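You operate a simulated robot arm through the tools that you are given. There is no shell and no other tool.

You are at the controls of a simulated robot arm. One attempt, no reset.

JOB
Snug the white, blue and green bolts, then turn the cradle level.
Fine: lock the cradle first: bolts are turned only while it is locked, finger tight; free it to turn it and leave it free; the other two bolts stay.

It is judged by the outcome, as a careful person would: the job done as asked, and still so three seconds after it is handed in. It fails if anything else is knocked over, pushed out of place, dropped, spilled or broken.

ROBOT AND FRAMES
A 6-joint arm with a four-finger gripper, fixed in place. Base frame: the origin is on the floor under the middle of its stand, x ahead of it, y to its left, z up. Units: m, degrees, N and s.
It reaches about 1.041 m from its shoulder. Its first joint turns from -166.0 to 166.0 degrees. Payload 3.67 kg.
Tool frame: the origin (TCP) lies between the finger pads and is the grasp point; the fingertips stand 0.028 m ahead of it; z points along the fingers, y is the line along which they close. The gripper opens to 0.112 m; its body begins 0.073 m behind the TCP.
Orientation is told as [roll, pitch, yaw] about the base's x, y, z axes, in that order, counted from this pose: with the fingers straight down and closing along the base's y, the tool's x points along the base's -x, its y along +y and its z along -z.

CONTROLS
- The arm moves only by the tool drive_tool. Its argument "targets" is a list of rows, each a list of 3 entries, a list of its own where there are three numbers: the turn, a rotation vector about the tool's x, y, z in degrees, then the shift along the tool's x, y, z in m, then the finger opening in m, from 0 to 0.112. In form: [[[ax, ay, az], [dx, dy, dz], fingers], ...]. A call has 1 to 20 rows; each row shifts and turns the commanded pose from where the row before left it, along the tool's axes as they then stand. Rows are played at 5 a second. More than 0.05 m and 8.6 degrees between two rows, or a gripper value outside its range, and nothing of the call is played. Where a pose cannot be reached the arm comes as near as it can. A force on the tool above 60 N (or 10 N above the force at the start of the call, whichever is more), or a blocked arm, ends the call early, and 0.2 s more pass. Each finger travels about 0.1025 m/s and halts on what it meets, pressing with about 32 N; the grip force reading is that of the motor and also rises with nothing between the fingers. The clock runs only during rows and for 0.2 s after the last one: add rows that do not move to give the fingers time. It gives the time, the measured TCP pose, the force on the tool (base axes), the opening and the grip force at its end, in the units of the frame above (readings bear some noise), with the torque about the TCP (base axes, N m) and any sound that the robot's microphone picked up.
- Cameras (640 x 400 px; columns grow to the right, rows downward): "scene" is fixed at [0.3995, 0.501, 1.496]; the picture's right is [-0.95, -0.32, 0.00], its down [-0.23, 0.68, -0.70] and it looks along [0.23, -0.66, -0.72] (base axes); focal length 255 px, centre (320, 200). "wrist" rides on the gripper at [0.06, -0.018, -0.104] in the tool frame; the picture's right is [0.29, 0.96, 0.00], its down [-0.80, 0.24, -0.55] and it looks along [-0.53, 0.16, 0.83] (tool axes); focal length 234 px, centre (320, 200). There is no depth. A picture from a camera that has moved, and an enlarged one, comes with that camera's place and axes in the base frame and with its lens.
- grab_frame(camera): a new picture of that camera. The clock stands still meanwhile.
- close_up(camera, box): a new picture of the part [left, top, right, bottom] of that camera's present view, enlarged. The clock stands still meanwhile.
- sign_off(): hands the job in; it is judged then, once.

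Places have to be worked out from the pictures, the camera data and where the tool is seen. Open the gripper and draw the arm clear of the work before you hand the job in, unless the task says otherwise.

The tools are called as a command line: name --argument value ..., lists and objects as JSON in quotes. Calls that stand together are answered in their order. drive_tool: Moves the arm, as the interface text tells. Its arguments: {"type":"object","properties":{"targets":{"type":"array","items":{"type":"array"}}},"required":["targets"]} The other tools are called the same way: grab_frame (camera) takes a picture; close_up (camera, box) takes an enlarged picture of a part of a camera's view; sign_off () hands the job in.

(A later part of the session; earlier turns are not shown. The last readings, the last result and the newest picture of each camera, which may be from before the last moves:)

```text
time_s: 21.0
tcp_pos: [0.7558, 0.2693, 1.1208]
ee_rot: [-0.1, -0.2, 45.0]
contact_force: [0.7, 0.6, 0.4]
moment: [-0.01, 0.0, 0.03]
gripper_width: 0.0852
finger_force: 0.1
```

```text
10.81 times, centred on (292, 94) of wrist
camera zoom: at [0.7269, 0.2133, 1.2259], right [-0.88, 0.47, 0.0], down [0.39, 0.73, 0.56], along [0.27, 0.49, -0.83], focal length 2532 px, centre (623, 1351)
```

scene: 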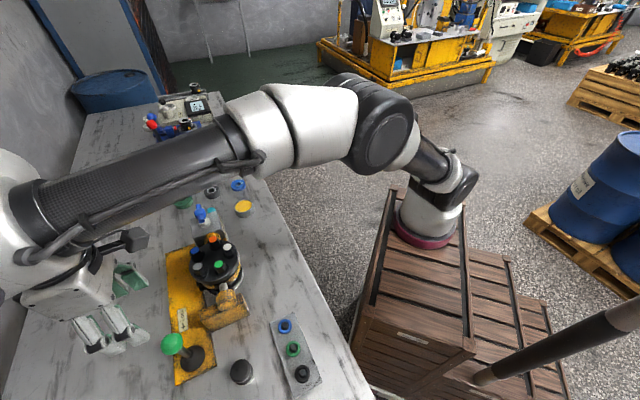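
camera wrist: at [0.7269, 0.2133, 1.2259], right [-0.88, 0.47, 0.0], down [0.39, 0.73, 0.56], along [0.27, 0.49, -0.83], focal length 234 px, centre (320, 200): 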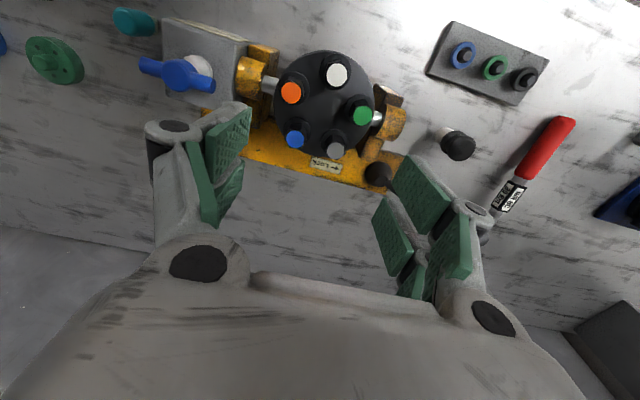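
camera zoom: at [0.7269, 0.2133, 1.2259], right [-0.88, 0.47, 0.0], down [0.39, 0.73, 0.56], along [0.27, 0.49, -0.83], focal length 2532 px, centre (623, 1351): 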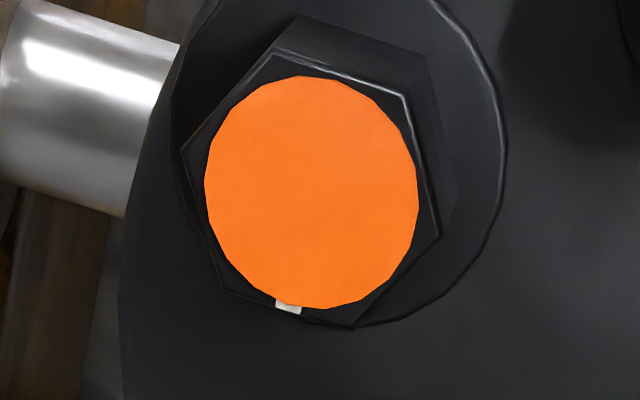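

White is at (0.7265, 0.2434), green at (0.719, 0.290) and blue at (0.795, 0.278). Ticks on orange and grey point to 45°, while white, green and blue point to about 134°, 131° and 119°, so they need roughly 75–90° clockwise if there are no extra turns. Next I'll check the finger thickness.

drive_tool --targets '[[[0, 0, 0], [0, 0, 0], 0.06], [[0, 0, 0], [0, 0, 0], 0.034], [[0, 0, 0], [0, 0, 0], 0.034]]'

grab_frame --camera "wrist"

grab_frame --camera "scene"

```text
time_s: 21.8
tcp_pos: [0.7566, 0.2708, 1.1222]
ee_rot: [-0.1, -0.2, 45.1]
contact_force: [0.7, 0.6, 0.5]
moment: [-0.03, -0.01, -0.01]
gripper_width: 0.0341
finger_force: 0.0
```

```text
taken
camera wrist: at [0.7268, 0.2137, 1.2259], right [-0.88, 0.47, 0.0], down [0.39, 0.73, 0.56], along [0.27, 0.49, -0.83], focal length 234 px, centre (320, 200)
```

wrist: 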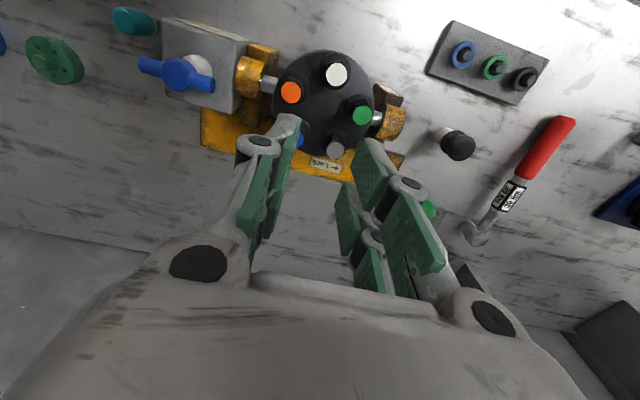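

```text
taken
```

scene: 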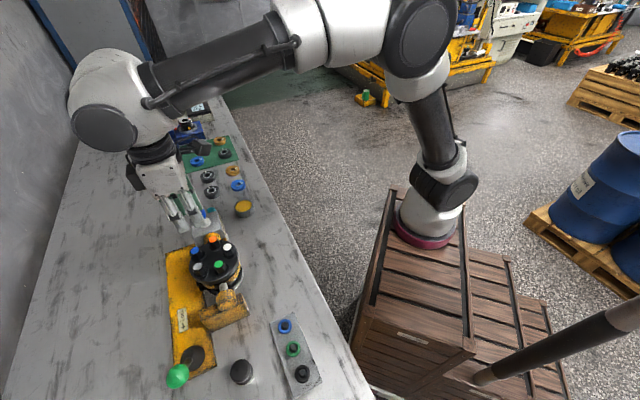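

close_up --camera "scene" --box '[120, 130, 230, 240]'

close_up --camera "wrist" --box '[220, 90, 460, 300]'

```text
3.64 times, centred on (175, 185) of scene
camera zoom: at [0.3995, 0.501, 1.496], right [-0.95, -0.32, 0.0], down [-0.23, 0.68, -0.7], along [0.23, -0.66, -0.72], focal length 927 px, centre (847, 254)
```

zoom: 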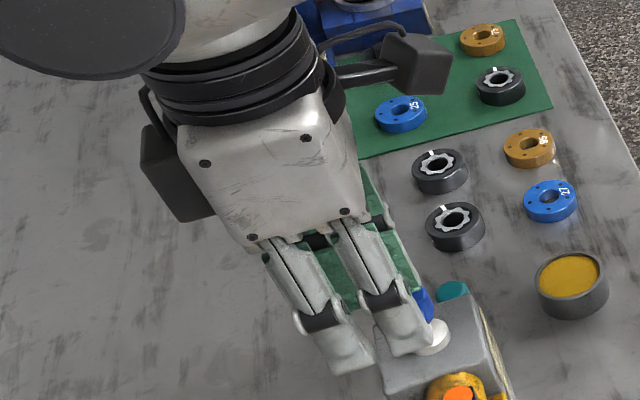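

```text
1.90 times, centred on (340, 195) of wrist
camera zoom: at [0.7268, 0.2137, 1.2259], right [-0.88, 0.47, 0.0], down [0.39, 0.73, 0.56], along [0.27, 0.49, -0.83], focal length 446 px, centre (282, 210)
```

zoom: 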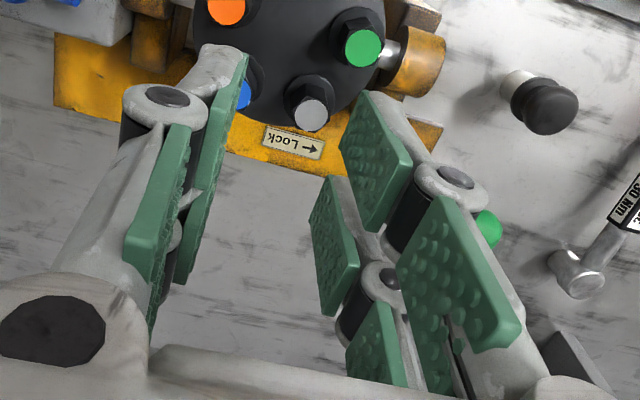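

The fingertips are about 13 mm thick and the knuckles sit above the bolt tops, so I'll grip each head with just one finger pair (19 mm pads) and keep the other pair outboard of the flange. I'll position for the white bolt with the closing line on its flats (yaw ≈ 44°) and stop above it to check alignment.

drive_tool --targets '[[[0, 0, 0], [0.0275, 0.001, 0.03], 0.034], [[0, 0, 0], [0.0273, 0.001, 0.03], 0.034], [[0, 0, 1], [0, 0, 0.03], 0.034], [[0, 0, 0], [0, 0, 0], 0.034]]'

grab_frame --camera "wrist"

close_up --camera "scene" --box '[140, 180, 280, 300]'

```text
time_s: 22.8
tcp_pos: [0.7146, 0.2339, 1.0329]
ee_rot: [-0.1, -0.2, 44.0]
contact_force: [-0.9, 0.6, 0.1]
moment: [0.03, 0.0, -0.02]
gripper_width: 0.0339
finger_force: 0.0
```

```text
taken
camera wrist: at [0.685, 0.1778, 1.1372], right [-0.87, 0.49, 0.0], down [0.4, 0.73, 0.56], along [0.27, 0.49, -0.83], focal length 234 px, centre (320, 200)
```

wrist: 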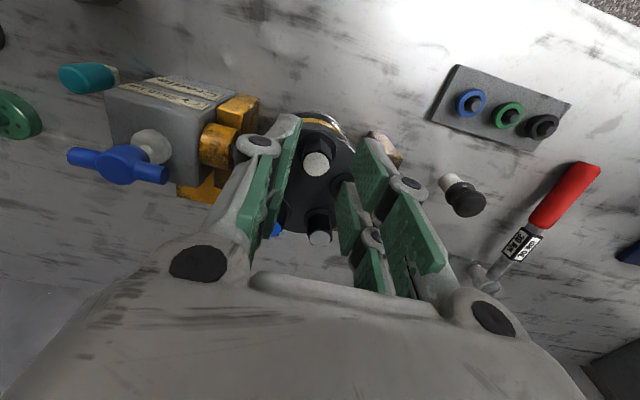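

```text
3.33 times, centred on (210, 240) of scene
camera zoom: at [0.3995, 0.501, 1.496], right [-0.95, -0.32, 0.0], down [-0.23, 0.68, -0.7], along [0.23, -0.66, -0.72], focal length 849 px, centre (687, 67)
```

zoom: 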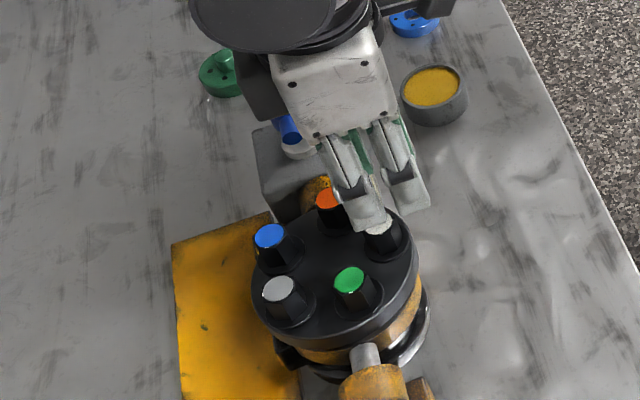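

close_up --camera "wrist" --box '[240, 100, 400, 260]'

close_up --camera "wrist" --box '[295, 130, 345, 190]'

```text
2.50 times, centred on (320, 180) of wrist
camera zoom: at [0.685, 0.1778, 1.1372], right [-0.87, 0.49, 0.0], down [0.4, 0.73, 0.56], along [0.27, 0.49, -0.83], focal length 585 px, centre (320, 250)
```

zoom: 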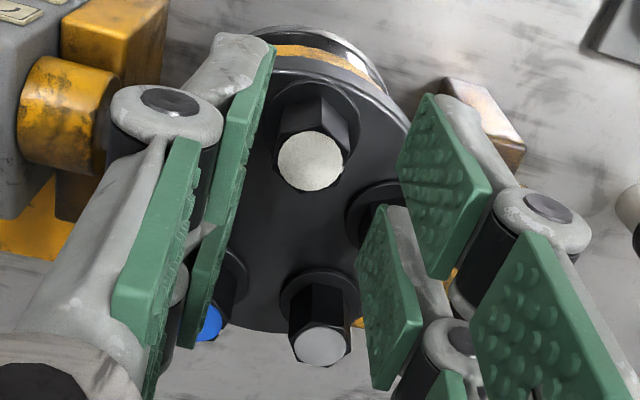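

```text
6.67 times, centred on (320, 160) of wrist
camera zoom: at [0.685, 0.1778, 1.1372], right [-0.87, 0.49, 0.0], down [0.4, 0.73, 0.56], along [0.27, 0.49, -0.83], focal length 1561 px, centre (320, 467)
```

zoom: 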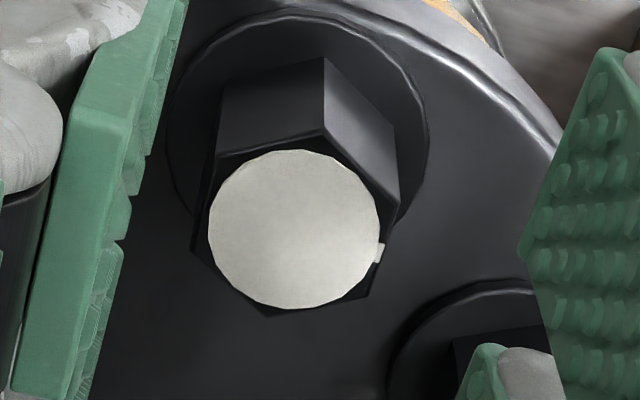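

The white head sits at about (-14, +1) mm in the tool frame and its tick reads 134°, so the flats line up. Before gripping, I'll do a small test in free air to learn whether a row's shift uses the axes before or after its turn, since turning about an off-centre bolt depends on it.

drive_tool --targets '[[[0, 0, 8], [0.04, 0, 0], 0.034], [[0, 0, 0], [0, 0, 0], 0.034], [[0, 0, 0], [0, 0, 0], 0.034]]'

close_up --camera "wrist" --box '[240, 100, 400, 260]'

```text
time_s: 23.6
tcp_pos: [0.6856, 0.2055, 1.0327]
ee_rot: [0.1, -0.2, 36.1]
contact_force: [0.2, -0.2, 0.2]
moment: [-0.01, -0.01, 0.01]
gripper_width: 0.034
finger_force: 0.0
```

```text
2.50 times, centred on (320, 180) of wrist
camera zoom: at [0.6487, 0.1549, 1.1365], right [-0.8, 0.61, 0.0], down [0.5, 0.66, 0.56], along [0.34, 0.44, -0.83], focal length 585 px, centre (320, 250)
```

zoom: 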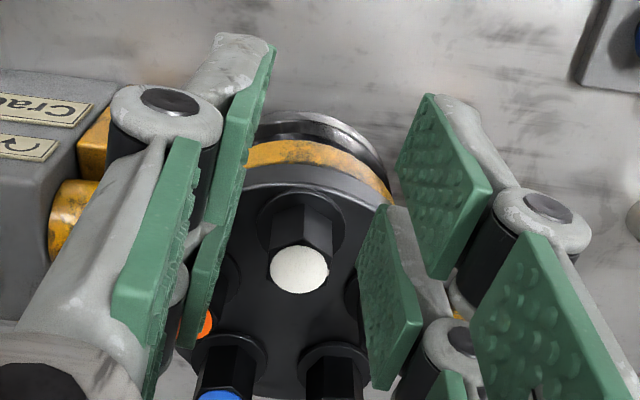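

The shift uses the axes before the turn. I'll return above the white head and descend so the tips straddle it, without gripping yet.

drive_tool --targets '[[[0, 0, -8], [-0.0387, 0.0059, 0], 0.034], [[0, 0, 0], [0, 0, 0.015], 0.034], [[0, 0, 0], [0, 0, 0.015], 0.034], [[0, 0, 0], [0, 0, 0.01], 0.034], [[0, 0, 0], [0, 0, 0.008], 0.034], [[0, 0, 0], [0, 0, 0], 0.034]]'

close_up --camera "wrist" --box '[240, 100, 400, 260]'

close_up --camera "scene" --box '[180, 210, 260, 280]'

```text
time_s: 25.0
tcp_pos: [0.714, 0.2338, 0.9843]
ee_rot: [0.1, -0.1, 44.0]
contact_force: [0.4, -0.3, 0.4]
moment: [0.04, 0.02, 0.03]
gripper_width: 0.034
finger_force: 0.0
```

```text
2.50 times, centred on (320, 180) of wrist
camera zoom: at [0.6834, 0.1785, 1.0883], right [-0.87, 0.49, 0.0], down [0.41, 0.73, 0.56], along [0.27, 0.48, -0.83], focal length 585 px, centre (320, 250)
```

zoom: 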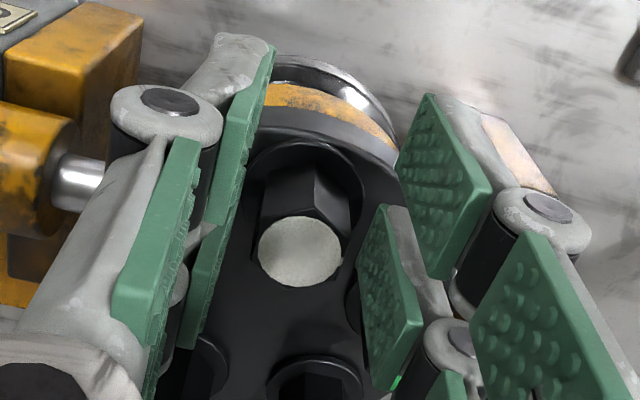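

```text
5.71 times, centred on (220, 245) of scene
camera zoom: at [0.3995, 0.501, 1.496], right [-0.95, -0.32, 0.0], down [-0.23, 0.68, -0.7], along [0.23, -0.66, -0.72], focal length 1456 px, centre (891, -57)
```

zoom: 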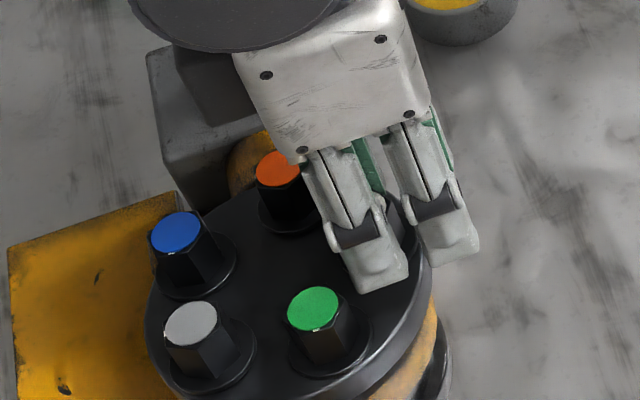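

The head is centred between the inner pair and there is no contact force. I'll close gently on it.

drive_tool --targets '[[[0, 0, 0], [0, 0, 0], 0.026], [[0, 0, 0], [0, 0, 0], 0.018], [[0, 0, 0], [0, 0, 0], 0.014], [[0, 0, 0], [0, 0, 0], 0.014]]'

close_up --camera "wrist" --box '[240, 100, 400, 260]'

```text
time_s: 26.0
tcp_pos: [0.7143, 0.2336, 0.9834]
ee_rot: [0.0, -0.2, 44.0]
contact_force: [4.4, -5.2, -0.9]
moment: [-0.2, -0.11, -0.07]
gripper_width: 0.0215
finger_force: 45.2
```

```text
2.50 times, centred on (320, 180) of wrist
camera zoom: at [0.6838, 0.1781, 1.0883], right [-0.87, 0.49, 0.0], down [0.41, 0.73, 0.56], along [0.27, 0.48, -0.83], focal length 585 px, centre (320, 250)
```

zoom: 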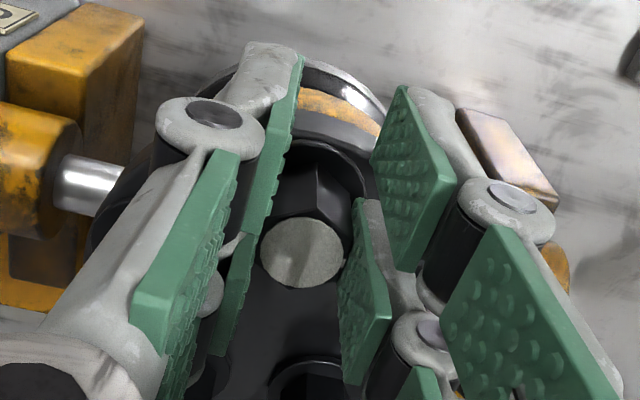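

It's gripped on flats at 21.5 mm. I'll turn clockwise about the bolt in small steps, watching the moment.

drive_tool --targets '[[[0, 0, 5], [-0.0001, 0.0013, 0], 0.014], [[0, 0, 5], [-0.0001, 0.0013, 0], 0.014], [[0, 0, 5], [-0.0001, 0.0013, 0], 0.014]]'

close_up --camera "wrist" --box '[240, 100, 400, 260]'

```text
time_s: 26.8
tcp_pos: [0.7107, 0.2368, 0.983]
ee_rot: [0.0, -0.2, 28.8]
contact_force: [-1.9, -4.0, 1.8]
moment: [-0.08, -0.07, -0.04]
gripper_width: 0.0214
finger_force: 44.8
```

```text
2.50 times, centred on (320, 180) of wrist
camera zoom: at [0.6684, 0.191, 1.0883], right [-0.72, 0.7, 0.0], down [0.58, 0.59, 0.56], along [0.39, 0.4, -0.83], focal length 585 px, centre (320, 250)
```

zoom: 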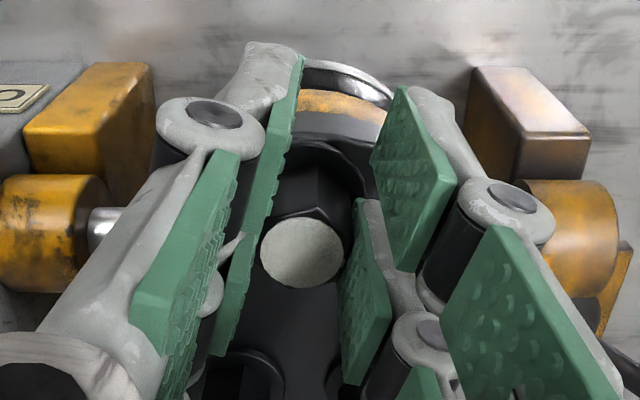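

The bolt turns with the gripper and the torque is negligible. I'll continue another 45° in steps.

drive_tool --targets '[[[0, 0, 5], [-0.0001, 0.0013, 0], 0.014], [[0, 0, 5], [-0.0001, 0.0013, 0], 0.014], [[0, 0, 5], [-0.0001, 0.0013, 0], 0.014]]'

drive_tool --targets '[[[0, 0, 5], [-0.0001, 0.0013, 0], 0.014], [[0, 0, 5], [-0.0001, 0.0013, 0], 0.014], [[0, 0, 5], [-0.0001, 0.0013, 0], 0.014]]'

drive_tool --targets '[[[0, 0, 5], [-0.0001, 0.0013, 0], 0.014], [[0, 0, 5], [-0.0001, 0.0013, 0], 0.014], [[0, 0, 5], [-0.0001, 0.0013, 0], 0.014]]'

close_up --camera "wrist" --box '[240, 100, 400, 260]'

```text
time_s: 27.6
tcp_pos: [0.7097, 0.2401, 0.9841]
ee_rot: [0.2, -0.2, 14.0]
contact_force: [-11.0, -3.9, -0.1]
moment: [0.13, -0.59, 0.0]
gripper_width: 0.0216
finger_force: 44.9
```

```text
time_s: 28.4
tcp_pos: [0.7088, 0.2447, 0.9844]
ee_rot: [0.1, 0.0, -1.1]
contact_force: [-22.8, -2.1, 5.7]
moment: [-0.01, 0.0, -0.05]
gripper_width: 0.0212
finger_force: 44.9
```

```text
time_s: 29.2
tcp_pos: [0.7112, 0.247, 0.9841]
ee_rot: [0.1, -0.1, -16.1]
contact_force: [-22.4, -5.7, -4.8]
moment: [-0.44, -0.23, -0.15]
gripper_width: 0.0218
finger_force: 45.5
```

```text
2.50 times, centred on (320, 180) of wrist
camera zoom: at [0.6485, 0.2464, 1.0884], right [-0.01, 1.0, 0.0], down [0.83, 0.01, 0.56], along [0.56, 0.01, -0.83], focal length 585 px, centre (320, 250)
```

zoom: 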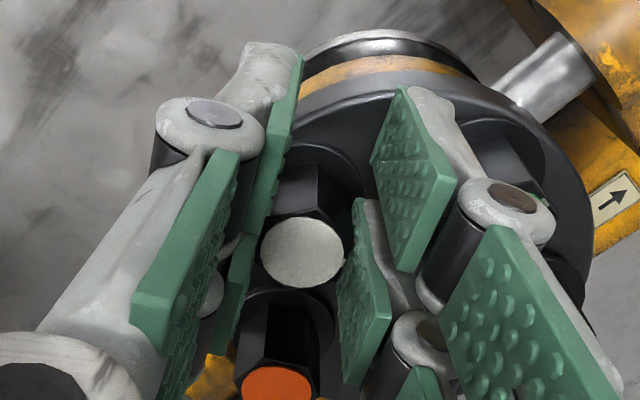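

White has turned 60° with the hex still square in the pads and no rise in torque. The side load is just positioning offset. I'll open slightly, lift straight off, and check the tick.

drive_tool --targets '[[[0, 0, 0], [0, 0, 0], 0.024], [[0, 0, 0], [0, 0, 0], 0.028], [[0, 0, 0], [0, 0, 0], 0.028], [[0, 0, 0], [0, 0, -0.01], 0.028], [[0, 0, 0], [0, 0, -0.02], 0.028], [[0, 0, 0], [0, 0, -0.02], 0.034], [[0, 0, 0], [0, 0, 0], 0.034]]'

grab_frame --camera "wrist"

close_up --camera "wrist" --box '[295, 130, 345, 190]'

```text
time_s: 30.8
tcp_pos: [0.7113, 0.2482, 1.0346]
ee_rot: [0.0, -0.1, -16.0]
contact_force: [-0.3, 0.2, -0.2]
moment: [0.03, -0.01, 0.01]
gripper_width: 0.0342
finger_force: 0.2
```

```text
taken
camera wrist: at [0.648, 0.2468, 1.1392], right [-0.01, 1.0, 0.0], down [0.83, 0.01, 0.56], along [0.56, 0.01, -0.83], focal length 234 px, centre (320, 200)
```

wrist: 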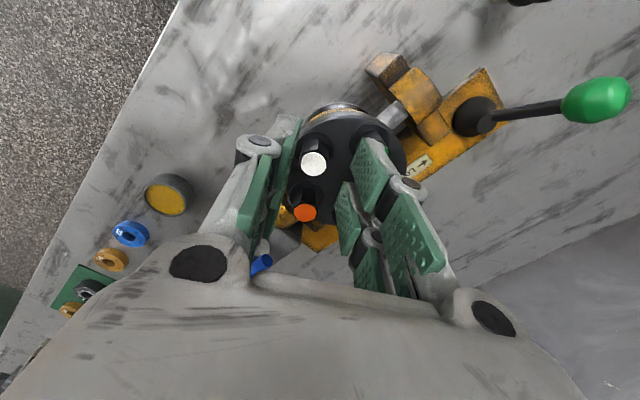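

```text
6.67 times, centred on (320, 160) of wrist
camera zoom: at [0.648, 0.2468, 1.1392], right [-0.01, 1.0, 0.0], down [0.83, 0.01, 0.56], along [0.56, 0.01, -0.83], focal length 1561 px, centre (320, 467)
```

zoom: 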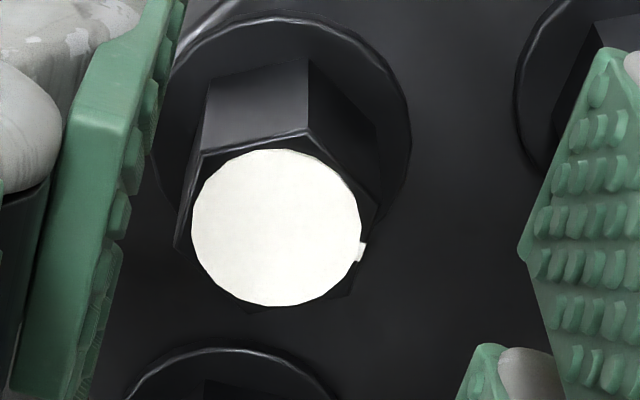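

The tick now reads about 73°, so the bolt did turn 60°. I'll swing the open gripper back 60° about the bolt in the air and go down for a second bite.

drive_tool --targets '[[[0, 0, -8.5], [-0.0002, -0.00234, 0], 0.034], [[0, 0, -8.5], [-0.0002, -0.00234, 0], 0.034], [[0, 0, -8.5], [-0.0002, -0.00234, 0], 0.034], [[0, 0, -8.5], [-0.0002, -0.00234, 0], 0.034], [[0, 0, -8.5], [-0.0002, -0.00234, 0], 0.034], [[0, 0, -8.5], [-0.0002, -0.00234, 0], 0.034], [[0, 0, -8.2], [-0.0002, -0.00225, 0], 0.034], [[0, 0, 0], [0, 0, 0], 0.034]]'

close_up --camera "wrist" --box '[295, 130, 345, 190]'

```text
time_s: 32.6
tcp_pos: [0.7156, 0.2336, 1.034]
ee_rot: [0.0, -0.2, 43.3]
contact_force: [0.1, 0.5, -0.3]
moment: [-0.02, 0.01, 0.0]
gripper_width: 0.0342
finger_force: 0.1
```

```text
6.67 times, centred on (320, 160) of wrist
camera zoom: at [0.6846, 0.1785, 1.1383], right [-0.87, 0.5, 0.0], down [0.41, 0.72, 0.56], along [0.28, 0.48, -0.83], focal length 1561 px, centre (320, 467)
```

zoom: 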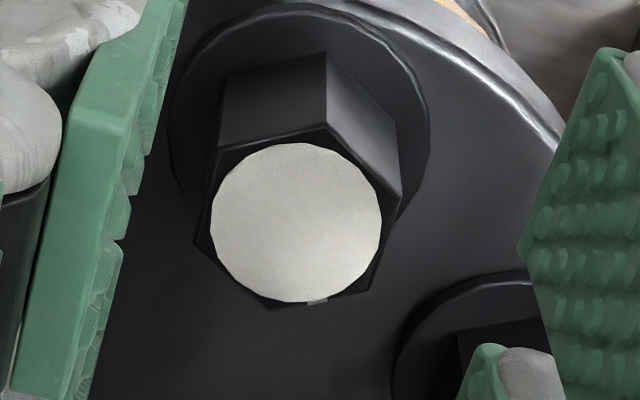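

Aligned again. I'll make a small correction, descend and close.

drive_tool --targets '[[[0, 0, 0], [0.0015, 0.0005, 0.015], 0.034], [[0, 0, 0], [0, 0, 0.015], 0.034], [[0, 0, 0], [0, 0, 0.012], 0.034], [[0, 0, 0], [0, 0, 0.008], 0.034], [[0, 0, 0], [0, 0, 0], 0.026], [[0, 0, 0], [0, 0, 0], 0.018], [[0, 0, 0], [0, 0, 0], 0.014], [[0, 0, 0], [0, 0, 0], 0.014]]'

close_up --camera "wrist" --box '[240, 100, 400, 260]'

```text
time_s: 34.4
tcp_pos: [0.7134, 0.2348, 0.9854]
ee_rot: [0.0, -0.1, 43.2]
contact_force: [-4.5, 5.6, -2.1]
moment: [0.27, 0.02, 0.13]
gripper_width: 0.0215
finger_force: 44.8
```

```text
2.50 times, centred on (320, 180) of wrist
camera zoom: at [0.6832, 0.1789, 1.0887], right [-0.87, 0.5, 0.0], down [0.42, 0.72, 0.56], along [0.28, 0.48, -0.83], focal length 585 px, centre (320, 250)
```

zoom: 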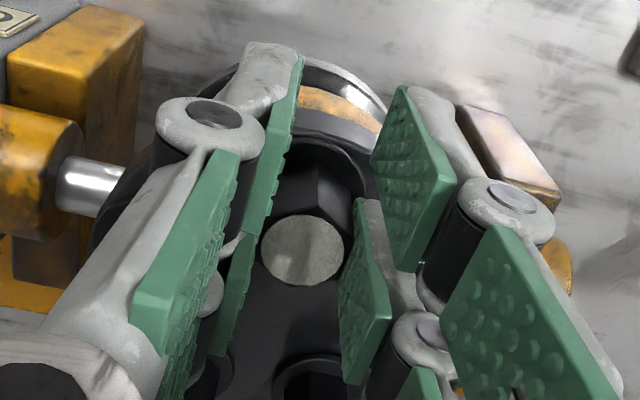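

Gripped at 21.5 mm with only a small side load. Now I'll turn clockwise more carefully, reading the torque as I go.

drive_tool --targets '[[[0, 0, 4], [0, 0.0011, 0], 0.014], [[0, 0, 4], [0, 0.0011, 0], 0.014], [[0, 0, 4], [0, 0.0011, 0], 0.014]]'

drive_tool --targets '[[[0, 0, 3], [0, 0.0008, 0], 0.014], [[0, 0, 3], [0, 0.0008, 0], 0.014]]'

```text
time_s: 35.2
tcp_pos: [0.7124, 0.2364, 0.9842]
ee_rot: [0.0, -0.3, 31.2]
contact_force: [3.5, 11.8, -0.3]
moment: [0.57, -0.56, 0.14]
gripper_width: 0.0216
finger_force: 45.5
```

```text
time_s: 35.8
tcp_pos: [0.712, 0.2377, 0.9844]
ee_rot: [0.0, -0.4, 25.3]
contact_force: [6.4, 19.9, 2.8]
moment: [1.01, -1.17, 0.23]
gripper_width: 0.0213
finger_force: 44.9
```

The torque attributable to the bolt is still about zero, since the reading matches the side force times the offset. I'll relieve the side load by giving way slightly along it, then continue.

drive_tool --targets '[[[0, 0, 0], [-0.0006, 0.0006, 0], 0.014], [[0, 0, 3], [0, 0.0009, 0], 0.014], [[0, 0, 0], [0, 0, 0], 0.014]]'

```text
time_s: 36.6
tcp_pos: [0.7122, 0.2378, 0.9837]
ee_rot: [0.0, -0.3, 22.3]
contact_force: [10.8, 20.2, 1.9]
moment: [0.99, -1.4, 0.18]
gripper_width: 0.0215
finger_force: 45.0
```

close_up --camera "wrist" --box '[240, 100, 400, 260]'

```text
2.50 times, centred on (320, 180) of wrist
camera zoom: at [0.6628, 0.1979, 1.0884], right [-0.63, 0.78, 0.0], down [0.65, 0.52, 0.56], along [0.43, 0.35, -0.83], focal length 585 px, centre (320, 250)
```

zoom: 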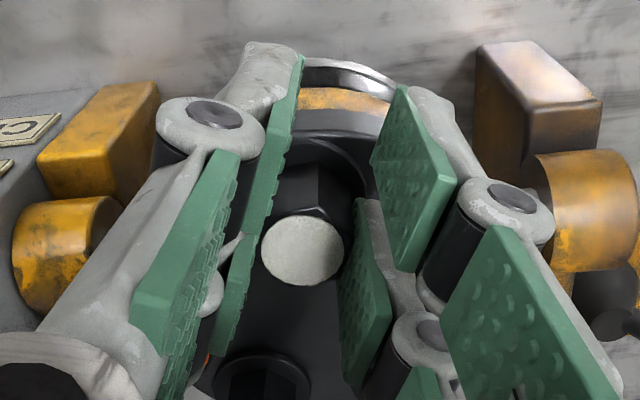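

drive_tool --targets '[[[0, 0, 0], [-0.0007, 0.0006, 0], 0.014], [[0, 0, 0], [0, 0, 0], 0.014]]'

```text
time_s: 37.2
tcp_pos: [0.7111, 0.2384, 0.9844]
ee_rot: [0.0, -0.3, 22.1]
contact_force: [9.3, 12.1, 6.7]
moment: [0.73, -1.26, 0.16]
gripper_width: 0.0214
finger_force: 44.8
```

The side load is easing and bolt torque is still about zero. The tick should be near 52° now, so I'll continue in 2–3° steps.

drive_tool --targets '[[[0, 0, 2], [-0.0003, 0.0008, 0], 0.014], [[0, 0, 2], [-0.0003, 0.0008, 0], 0.014], [[0, 0, 0], [0, 0, 0], 0.014]]'

```text
time_s: 38.0
tcp_pos: [0.7105, 0.2391, 0.9834]
ee_rot: [0.0, -0.3, 18.3]
contact_force: [3.7, -1.7, 18.8]
moment: [0.2, -0.96, -0.04]
gripper_width: 0.0215
finger_force: 45.4
```

drive_tool --targets '[[[0, 0, 0], [0, 0, -0.0006], 0.014], [[0, 0, 0], [0, 0, 0], 0.014]]'

```text
time_s: 38.6
tcp_pos: [0.7104, 0.2387, 0.9839]
ee_rot: [0.0, -0.2, 18.3]
contact_force: [3.7, -8.6, 13.3]
moment: [-0.07, -0.65, -0.13]
gripper_width: 0.0215
finger_force: 45.3
```

Still no bolt torque. I'll continue with 2° steps toward the expected seat.

drive_tool --targets '[[[0, 0, 2], [0, 0.0005, -0.0002], 0.014], [[0, 0, 0], [0, 0, 0], 0.014]]'

drive_tool --targets '[[[0, 0, 2], [0, 0.0005, -0.0002], 0.014], [[0, 0, 0], [0, 0, 0], 0.014]]'

```text
time_s: 39.2
tcp_pos: [0.7112, 0.2407, 0.9843]
ee_rot: [0.0, -0.1, 16.2]
contact_force: [7.3, -16.8, 7.5]
moment: [-0.47, -0.27, -0.27]
gripper_width: 0.0215
finger_force: 45.1
```

```text
time_s: 39.8
tcp_pos: [0.7098, 0.2401, 0.9855]
ee_rot: [0.0, 0.0, 14.1]
contact_force: [8.5, -21.3, -0.1]
moment: [-0.75, 0.28, -0.31]
gripper_width: 0.0217
finger_force: 44.9
```

The tick should be about 44° now and the bolt residual torque is still about 0.04 N·m. I'll relieve the side load and keep turning gently until I feel it seat.

drive_tool --targets '[[[0, 0, 0], [0, -0.0007, 0], 0.014], [[0, 0, 0], [0, 0, 0], 0.014]]'

drive_tool --targets '[[[0, 0, 2], [0, 0.0005, 0], 0.014], [[0, 0, 0], [0, 0, 0], 0.014]]'

close_up --camera "wrist" --box '[240, 100, 400, 260]'

```text
time_s: 40.4
tcp_pos: [0.7118, 0.2404, 0.9837]
ee_rot: [0.0, -0.1, 14.1]
contact_force: [5.1, -17.5, -8.0]
moment: [-0.73, 0.91, -0.27]
gripper_width: 0.0212
finger_force: 44.8
```

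```text
time_s: 41.0
tcp_pos: [0.7113, 0.2407, 0.9842]
ee_rot: [0.1, -0.1, 12.2]
contact_force: [-0.4, -16.0, -12.5]
moment: [-0.76, 1.36, -0.13]
gripper_width: 0.0214
finger_force: 45.1
```

```text
2.50 times, centred on (320, 180) of wrist
camera zoom: at [0.6564, 0.2097, 1.0888], right [-0.48, 0.88, 0.0], down [0.73, 0.4, 0.56], along [0.49, 0.27, -0.83], focal length 585 px, centre (320, 250)
```

zoom: 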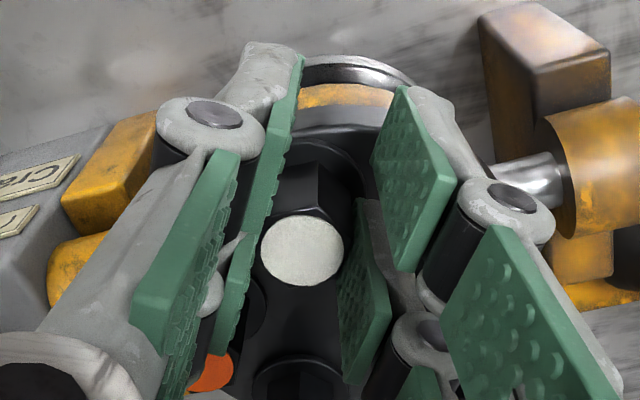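

The residual bolt torque is now about +0.11 N·m, possibly the start of seating. I'll take another 2° steps.

drive_tool --targets '[[[0, 0, 2], [0.0002, 0.0004, 0], 0.014], [[0, 0, 0], [0, 0, 0], 0.014]]'

drive_tool --targets '[[[0, 0, 2], [0.0002, 0.0004, 0], 0.014], [[0, 0, 0], [0, 0, 0], 0.014]]'

```text
time_s: 41.6
tcp_pos: [0.7109, 0.2421, 0.9859]
ee_rot: [0.0, -0.1, 10.1]
contact_force: [-4.6, -14.6, -13.0]
moment: [-0.53, 0.83, 0.01]
gripper_width: 0.0211
finger_force: 44.8
```

```text
time_s: 42.2
tcp_pos: [0.7108, 0.2429, 0.9844]
ee_rot: [0.1, -0.1, 8.2]
contact_force: [-5.0, -12.1, -19.3]
moment: [-0.27, 0.25, 0.15]
gripper_width: 0.0215
finger_force: 45.0
```

The residual bolt torque is rising steadily, 0.11 → 0.22 → 0.33 N·m over 4°, so the bolt is seating right where the tight bolts' ticks point. I'll look closely at the tick relative to the pads.

close_up --camera "wrist" --box '[295, 150, 345, 210]'

close_up --camera "scene" --box '[190, 220, 250, 270]'

```text
6.67 times, centred on (320, 180) of wrist
camera zoom: at [0.6542, 0.2145, 1.0888], right [-0.42, 0.91, 0.0], down [0.75, 0.35, 0.56], along [0.5, 0.23, -0.83], focal length 1561 px, centre (320, 333)
```

zoom: 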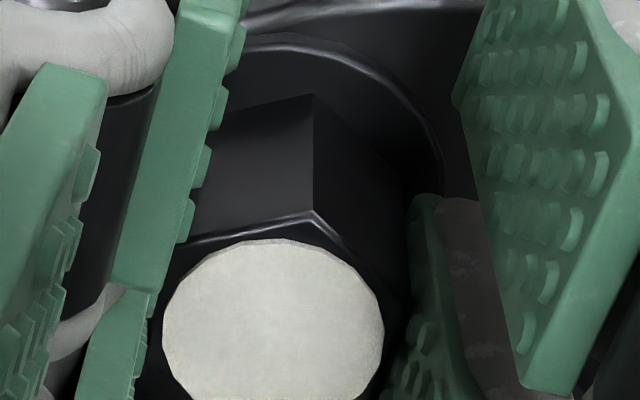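

```text
8.00 times, centred on (220, 245) of scene
camera zoom: at [0.3995, 0.501, 1.496], right [-0.95, -0.32, 0.0], down [-0.23, 0.68, -0.7], along [0.23, -0.66, -0.72], focal length 2039 px, centre (1120, -160)
```

zoom: 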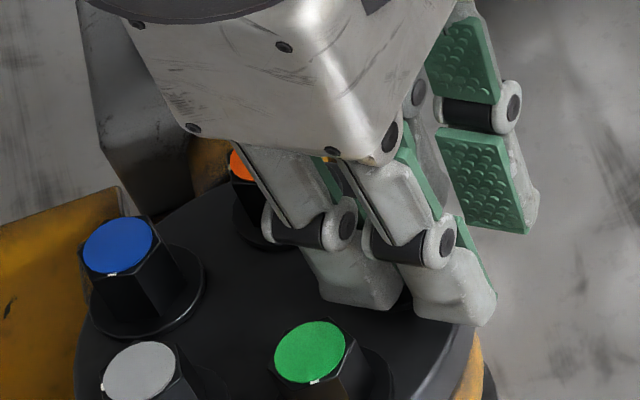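

close_up --camera "wrist" --box '[295, 170, 345, 230]'

```text
6.67 times, centred on (320, 200) of wrist
camera zoom: at [0.6542, 0.2145, 1.0888], right [-0.42, 0.91, 0.0], down [0.75, 0.35, 0.56], along [0.5, 0.23, -0.83], focal length 1561 px, centre (320, 200)
```

zoom: 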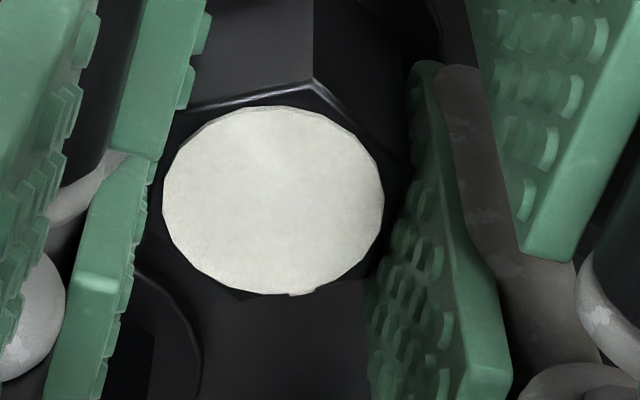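

The tick is at about 38°, so the bolt is still following. I'll keep going in 2° steps and watch the rise.

drive_tool --targets '[[[0, 0, 2], [0.0001, 0.0004, 0.0002], 0.014], [[0, 0, 0], [0, 0, 0], 0.014]]'

drive_tool --targets '[[[0, 0, 2], [0.0001, 0.0004, 0.0002], 0.014], [[0, 0, 0], [0, 0, 0], 0.014]]'

```text
time_s: 42.8
tcp_pos: [0.7107, 0.2418, 0.9851]
ee_rot: [0.1, -0.1, 6.3]
contact_force: [-6.3, -10.6, -20.6]
moment: [-0.24, 0.27, 0.26]
gripper_width: 0.0215
finger_force: 45.5
```

```text
time_s: 43.4
tcp_pos: [0.7111, 0.2429, 0.9853]
ee_rot: [0.1, -0.2, 4.1]
contact_force: [-1.8, -10.3, -12.8]
moment: [-0.38, 0.6, 0.48]
gripper_width: 0.0216
finger_force: 44.5
```

close_up --camera "wrist" --box '[295, 170, 345, 230]'

```text
6.67 times, centred on (320, 200) of wrist
camera zoom: at [0.6524, 0.2194, 1.0888], right [-0.36, 0.93, 0.0], down [0.78, 0.3, 0.56], along [0.52, 0.2, -0.83], focal length 1561 px, centre (320, 200)
```

zoom: 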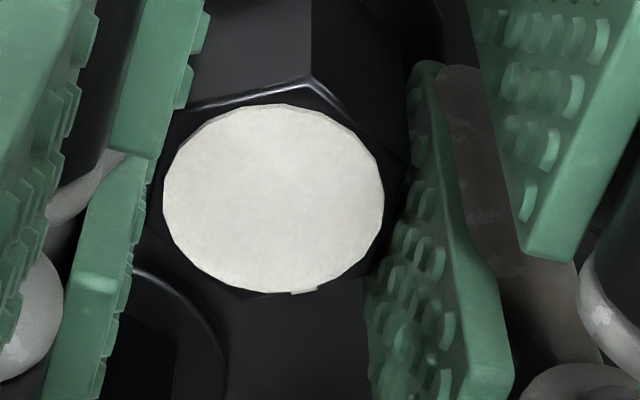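

Residual torque is now about 0.64 N·m and the head has started to lag the gripper, so it's seated. I'll add one more small step for a definite finger-tight feel.

drive_tool --targets '[[[0, 0, 2], [0.0001, 0.0004, 0], 0.014], [[0, 0, 0], [0, 0, 0], 0.014]]'

```text
time_s: 44.0
tcp_pos: [0.7115, 0.2437, 0.9848]
ee_rot: [0.3, -0.3, 2.2]
contact_force: [5.8, -6.4, -12.5]
moment: [-0.16, -0.26, 0.54]
gripper_width: 0.0221
finger_force: 45.0
```

The pads have begun to cam open (22.1 mm) with torque holding at about 0.65 N·m, so that's as tight as these fingers turn it. I'll release, lift off and check the tick.

drive_tool --targets '[[[0, 0, 0], [0, 0, 0], 0.024], [[0, 0, 0], [0, 0, 0], 0.029], [[0, 0, 0], [0, 0, 0], 0.029], [[0, 0, 0], [0, 0, -0.01], 0.029], [[0, 0, 0], [0, 0, -0.02], 0.029], [[0, 0, 0], [0, 0, -0.03], 0.034], [[0, 0, 0], [0, 0, 0], 0.034]]'

grab_frame --camera "wrist"

close_up --camera "wrist" --box '[290, 110, 350, 180]'

```text
time_s: 45.6
tcp_pos: [0.7098, 0.2424, 1.0451]
ee_rot: [0.1, -0.2, 2.2]
contact_force: [-0.4, -0.3, -0.5]
moment: [-0.03, 0.0, 0.0]
gripper_width: 0.034
finger_force: 0.0
```

```text
taken
camera wrist: at [0.6505, 0.222, 1.1497], right [-0.32, 0.95, 0.0], down [0.79, 0.27, 0.56], along [0.53, 0.18, -0.83], focal length 234 px, centre (320, 200)
```

wrist: 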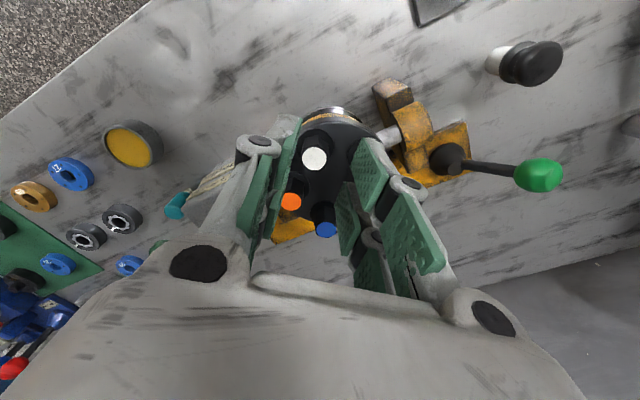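

```text
5.71 times, centred on (320, 145) of wrist
camera zoom: at [0.6505, 0.222, 1.1497], right [-0.32, 0.95, 0.0], down [0.79, 0.27, 0.56], along [0.53, 0.18, -0.83], focal length 1338 px, centre (320, 514)
```

zoom: 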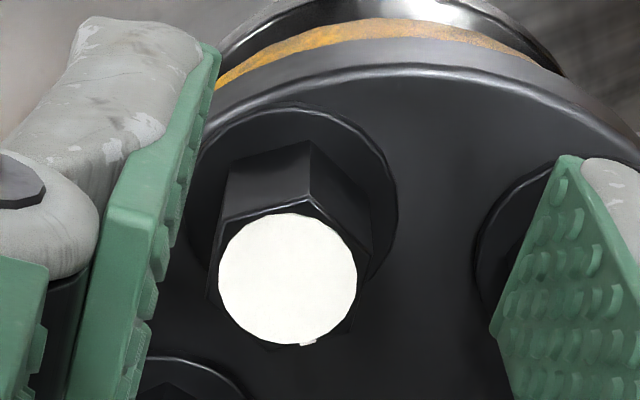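

White's tick now rests at about 35°, just past the tight bolts' 45°, and it stays put. Next is green: I'll move above it at yaw −19° with the outer pair outboard, and check alignment.

drive_tool --targets '[[[0, 0, 0], [0.0017, 0.0264, 0], 0.034], [[0, 0, 0], [0.0016, 0.0264, 0], 0.034], [[0, 0, 7], [0, 0, 0], 0.034], [[0, 0, 7], [0, 0, 0], 0.034], [[0, 0, 7.2], [0, 0, 0.01], 0.034], [[0, 0, 0], [0, 0, 0], 0.034]]'

grab_frame --camera "wrist"

close_up --camera "wrist" --box '[290, 120, 350, 190]'

```text
time_s: 47.0
tcp_pos: [0.7051, 0.2954, 1.0344]
ee_rot: [0.1, -0.2, -19.1]
contact_force: [-0.3, -0.4, 0.6]
moment: [-0.01, 0.0, 0.0]
gripper_width: 0.034
finger_force: 0.0
```

```text
taken
camera wrist: at [0.6417, 0.2972, 1.1394], right [0.04, 1.0, 0.0], down [0.83, -0.03, 0.56], along [0.56, -0.02, -0.83], focal length 234 px, centre (320, 200)
```

wrist: 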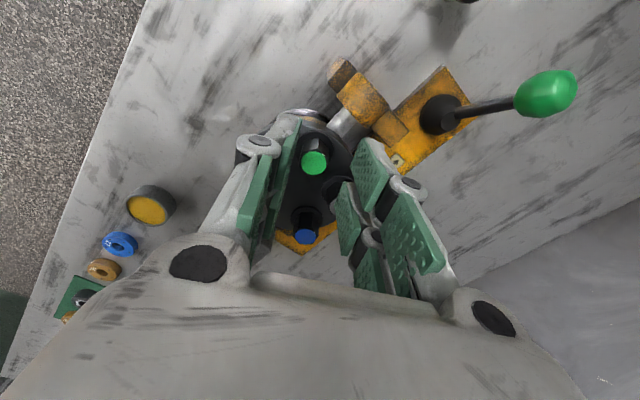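

```text
5.71 times, centred on (320, 155) of wrist
camera zoom: at [0.6417, 0.2972, 1.1394], right [0.04, 1.0, 0.0], down [0.83, -0.03, 0.56], along [0.56, -0.02, -0.83], focal length 1338 px, centre (320, 457)
```

zoom: 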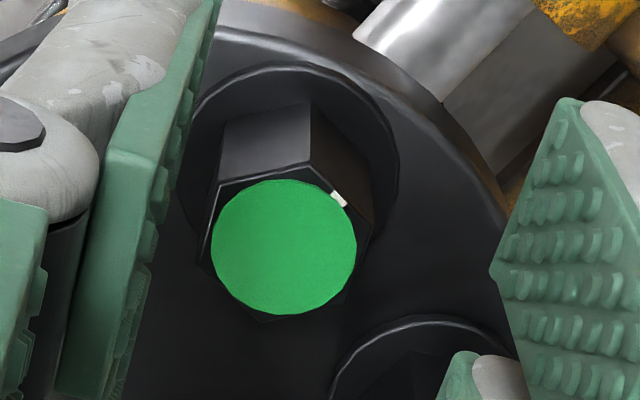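

Green's tick reads about 132°, so the flats want yaw about −17.5°, plus a 1 mm sideways tweak. I'll adjust, descend, and close gently.

drive_tool --targets '[[[0, 0, -1.5], [0.0005, -0.0015, 0.015], 0.034], [[0, 0, 0], [0, 0, 0.015], 0.034], [[0, 0, 0], [0, 0, 0.012], 0.034], [[0, 0, 0], [0, 0, 0.008], 0.034], [[0, 0, 0], [0, 0, 0], 0.034]]'

close_up --camera "wrist" --box '[240, 100, 400, 260]'

close_up --camera "scene" --box '[180, 210, 260, 290]'

```text
time_s: 48.2
tcp_pos: [0.7045, 0.2937, 0.9839]
ee_rot: [0.2, -0.2, -17.5]
contact_force: [0.0, 0.2, 0.4]
moment: [0.0, -0.01, 0.02]
gripper_width: 0.034
finger_force: 0.0
```

```text
2.50 times, centred on (320, 180) of wrist
camera zoom: at [0.6418, 0.294, 1.0889], right [0.01, 1.0, 0.0], down [0.83, -0.01, 0.56], along [0.56, -0.01, -0.83], focal length 585 px, centre (320, 250)
```

zoom: 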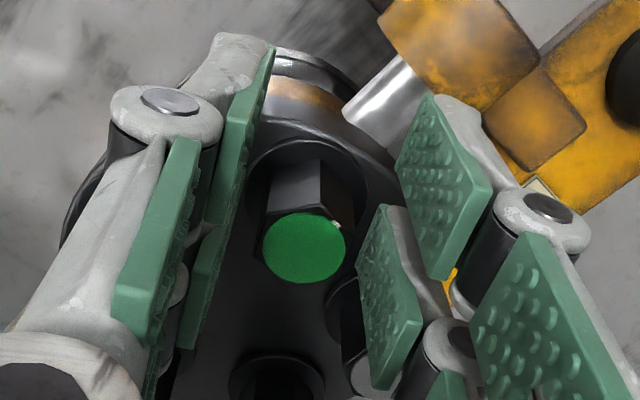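

```text
5.00 times, centred on (220, 250) of scene
camera zoom: at [0.3995, 0.501, 1.496], right [-0.95, -0.32, 0.0], down [-0.23, 0.68, -0.7], along [0.23, -0.66, -0.72], focal length 1274 px, centre (820, -50)
```

zoom: 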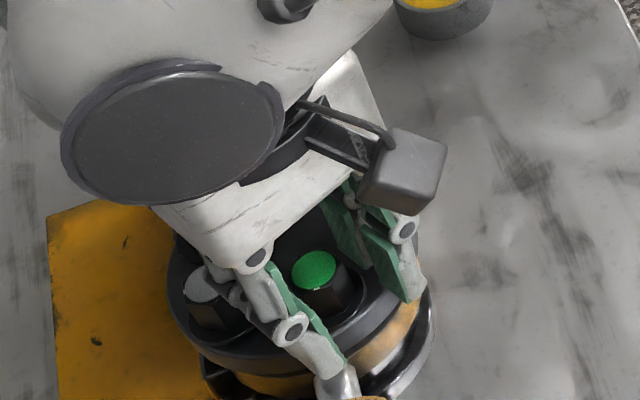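

Centred with no contact. Closing on green.

drive_tool --targets '[[[0, 0, 0], [0.0008, 0, 0], 0.026], [[0, 0, 0], [0, 0, 0], 0.018], [[0, 0, 0], [0, 0, 0], 0.014], [[0, 0, 0], [0, 0, 0], 0.014]]'

drive_tool --targets '[[[0, 0, 5], [-0.0001, 0.00135, 0], 0.014], [[0, 0, 5], [-0.0001, 0.00135, 0], 0.014], [[0, 0, 0], [0, 0, 0], 0.014]]'

close_up --camera "wrist" --box '[240, 100, 400, 260]'

```text
time_s: 49.2
tcp_pos: [0.704, 0.2955, 0.9845]
ee_rot: [0.3, -0.2, -17.5]
contact_force: [0.5, -1.1, -1.0]
moment: [-0.07, -0.12, -0.01]
gripper_width: 0.0216
finger_force: 45.1
```

```text
time_s: 50.0
tcp_pos: [0.7038, 0.2962, 0.9848]
ee_rot: [0.2, -0.1, -27.5]
contact_force: [-1.0, -2.1, -0.1]
moment: [-0.49, -0.72, -0.03]
gripper_width: 0.0215
finger_force: 44.8
```

```text
2.50 times, centred on (320, 180) of wrist
camera zoom: at [0.643, 0.3078, 1.0892], right [0.19, 0.98, 0.0], down [0.82, -0.16, 0.56], along [0.55, -0.1, -0.83], focal length 585 px, centre (320, 250)
```

zoom: 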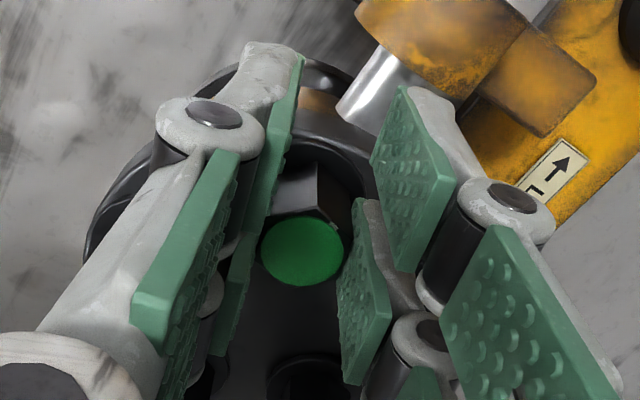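

Nicely centred grip with almost no side load, and green is turning freely. I'll continue about 50° more in this bite.

drive_tool --targets '[[[0, 0, 5], [-0.0001, 0.00135, 0], 0.014], [[0, 0, 5], [-0.0001, 0.00135, 0], 0.014], [[0, 0, 5], [-0.0001, 0.00135, 0], 0.014]]'

drive_tool --targets '[[[0, 0, 5], [-0.0001, 0.00135, 0], 0.014], [[0, 0, 5], [-0.0001, 0.00135, 0], 0.014], [[0, 0, 5], [-0.0001, 0.00135, 0], 0.014]]'

drive_tool --targets '[[[0, 0, 5], [-0.0001, 0.00135, 0], 0.014], [[0, 0, 5], [-0.0001, 0.00135, 0], 0.014], [[0, 0, 5], [-0.0001, 0.00135, 0], 0.014], [[0, 0, 5], [-0.0001, 0.00135, 0], 0.014]]'

close_up --camera "wrist" --box '[240, 100, 400, 260]'

```text
time_s: 50.8
tcp_pos: [0.7075, 0.3002, 0.9843]
ee_rot: [0.1, -0.1, -42.6]
contact_force: [-3.3, -7.2, -0.8]
moment: [-1.1, -0.66, -0.12]
gripper_width: 0.0215
finger_force: 45.4
```

```text
time_s: 51.6
tcp_pos: [0.7107, 0.3025, 0.9845]
ee_rot: [0.2, 0.0, -57.6]
contact_force: [-10.7, -15.5, -1.3]
moment: [-1.24, -0.1, -0.23]
gripper_width: 0.0217
finger_force: 44.9
```

```text
time_s: 52.6
tcp_pos: [0.7151, 0.3049, 0.9843]
ee_rot: [0.2, 0.2, -77.6]
contact_force: [-23.7, -13.8, -4.6]
moment: [-1.02, 0.39, -0.36]
gripper_width: 0.0215
finger_force: 44.8
```

```text
2.50 times, centred on (320, 180) of wrist
camera zoom: at [0.6842, 0.3584, 1.0895], right [0.87, 0.49, 0.0], down [0.4, -0.73, 0.55], along [0.27, -0.48, -0.83], focal length 585 px, centre (320, 250)
```

zoom: 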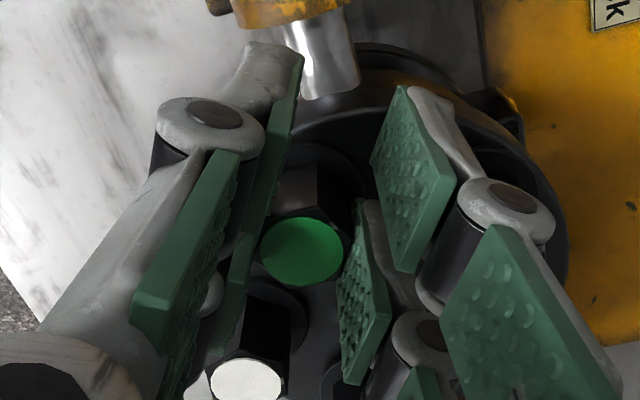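

Another free 60° done (residual about 0.04 N·m). I'll open slightly, lift, swing back 60°, and re-check the tick.

drive_tool --targets '[[[0, 0, 0], [0, 0, 0], 0.024], [[0, 0, 0], [0, 0, 0], 0.029], [[0, 0, 0], [0, 0, 0], 0.029], [[0, 0, 0], [0, 0, -0.01], 0.029], [[0, 0, 0], [0, 0, -0.02], 0.029], [[0, 0, 0], [0, 0, -0.02], 0.034], [[0, 0, -8.5], [-0.0002, -0.00225, 0], 0.034], [[0, 0, -8.5], [-0.0002, -0.00225, 0], 0.034], [[0, 0, -8.5], [-0.0002, -0.00225, 0], 0.034], [[0, 0, -8.5], [-0.0002, -0.00225, 0], 0.034], [[0, 0, -8.5], [-0.0002, -0.00225, 0], 0.034], [[0, 0, -8.5], [-0.0002, -0.00225, 0], 0.034], [[0, 0, -8.5], [-0.0002, -0.00225, 0], 0.034], [[0, 0, 0], [0, 0, 0], 0.034]]'

close_up --camera "wrist" --box '[290, 120, 350, 190]'

```text
time_s: 55.6
tcp_pos: [0.7034, 0.2959, 1.036]
ee_rot: [0.1, -0.1, -17.8]
contact_force: [0.3, 0.1, -1.0]
moment: [-0.01, 0.0, -0.02]
gripper_width: 0.0343
finger_force: 0.0
```

```text
5.71 times, centred on (320, 155) of wrist
camera zoom: at [0.642, 0.2951, 1.1392], right [0.02, 1.0, 0.0], down [0.83, -0.02, 0.56], along [0.56, -0.01, -0.83], focal length 1338 px, centre (320, 457)
```

zoom: 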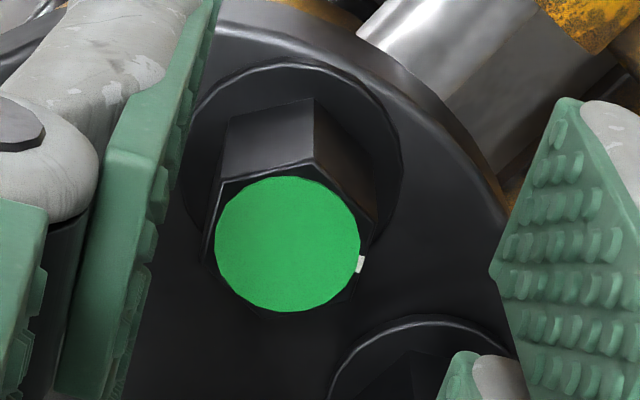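

The tick is at 73° as expected and the flats are aligned. I'll descend for the second bite on green.

drive_tool --targets '[[[0, 0, 0], [0.0018, -0.0009, 0.015], 0.034], [[0, 0, 0], [0, 0, 0.015], 0.034], [[0, 0, 0], [0, 0, 0.012], 0.034], [[0, 0, 0], [0, 0, 0.008], 0.034], [[0, 0, 0], [0, 0, 0], 0.026], [[0, 0, 0], [0, 0, 0], 0.018], [[0, 0, 0], [0, 0, 0], 0.014], [[0, 0, 0], [0, 0, 0], 0.014]]'

drive_tool --targets '[[[0, 0, 4], [0, 0.00105, 0], 0.014], [[0, 0, 4], [0, 0.00105, 0], 0.014], [[0, 0, 4], [0, 0.00105, 0], 0.014], [[0, 0, 4], [0, 0.00105, 0], 0.014], [[0, 0, 0], [0, 0, 0], 0.014]]'

```text
time_s: 57.4
tcp_pos: [0.7039, 0.2953, 0.9848]
ee_rot: [0.3, -0.2, -18.0]
contact_force: [3.6, 6.8, -3.1]
moment: [0.09, -0.55, 0.13]
gripper_width: 0.0214
finger_force: 44.4
```

```text
time_s: 58.6
tcp_pos: [0.7056, 0.2975, 0.985]
ee_rot: [0.1, -0.2, -34.1]
contact_force: [12.9, -4.1, -7.9]
moment: [-0.72, -1.09, 0.03]
gripper_width: 0.0213
finger_force: 45.2
```

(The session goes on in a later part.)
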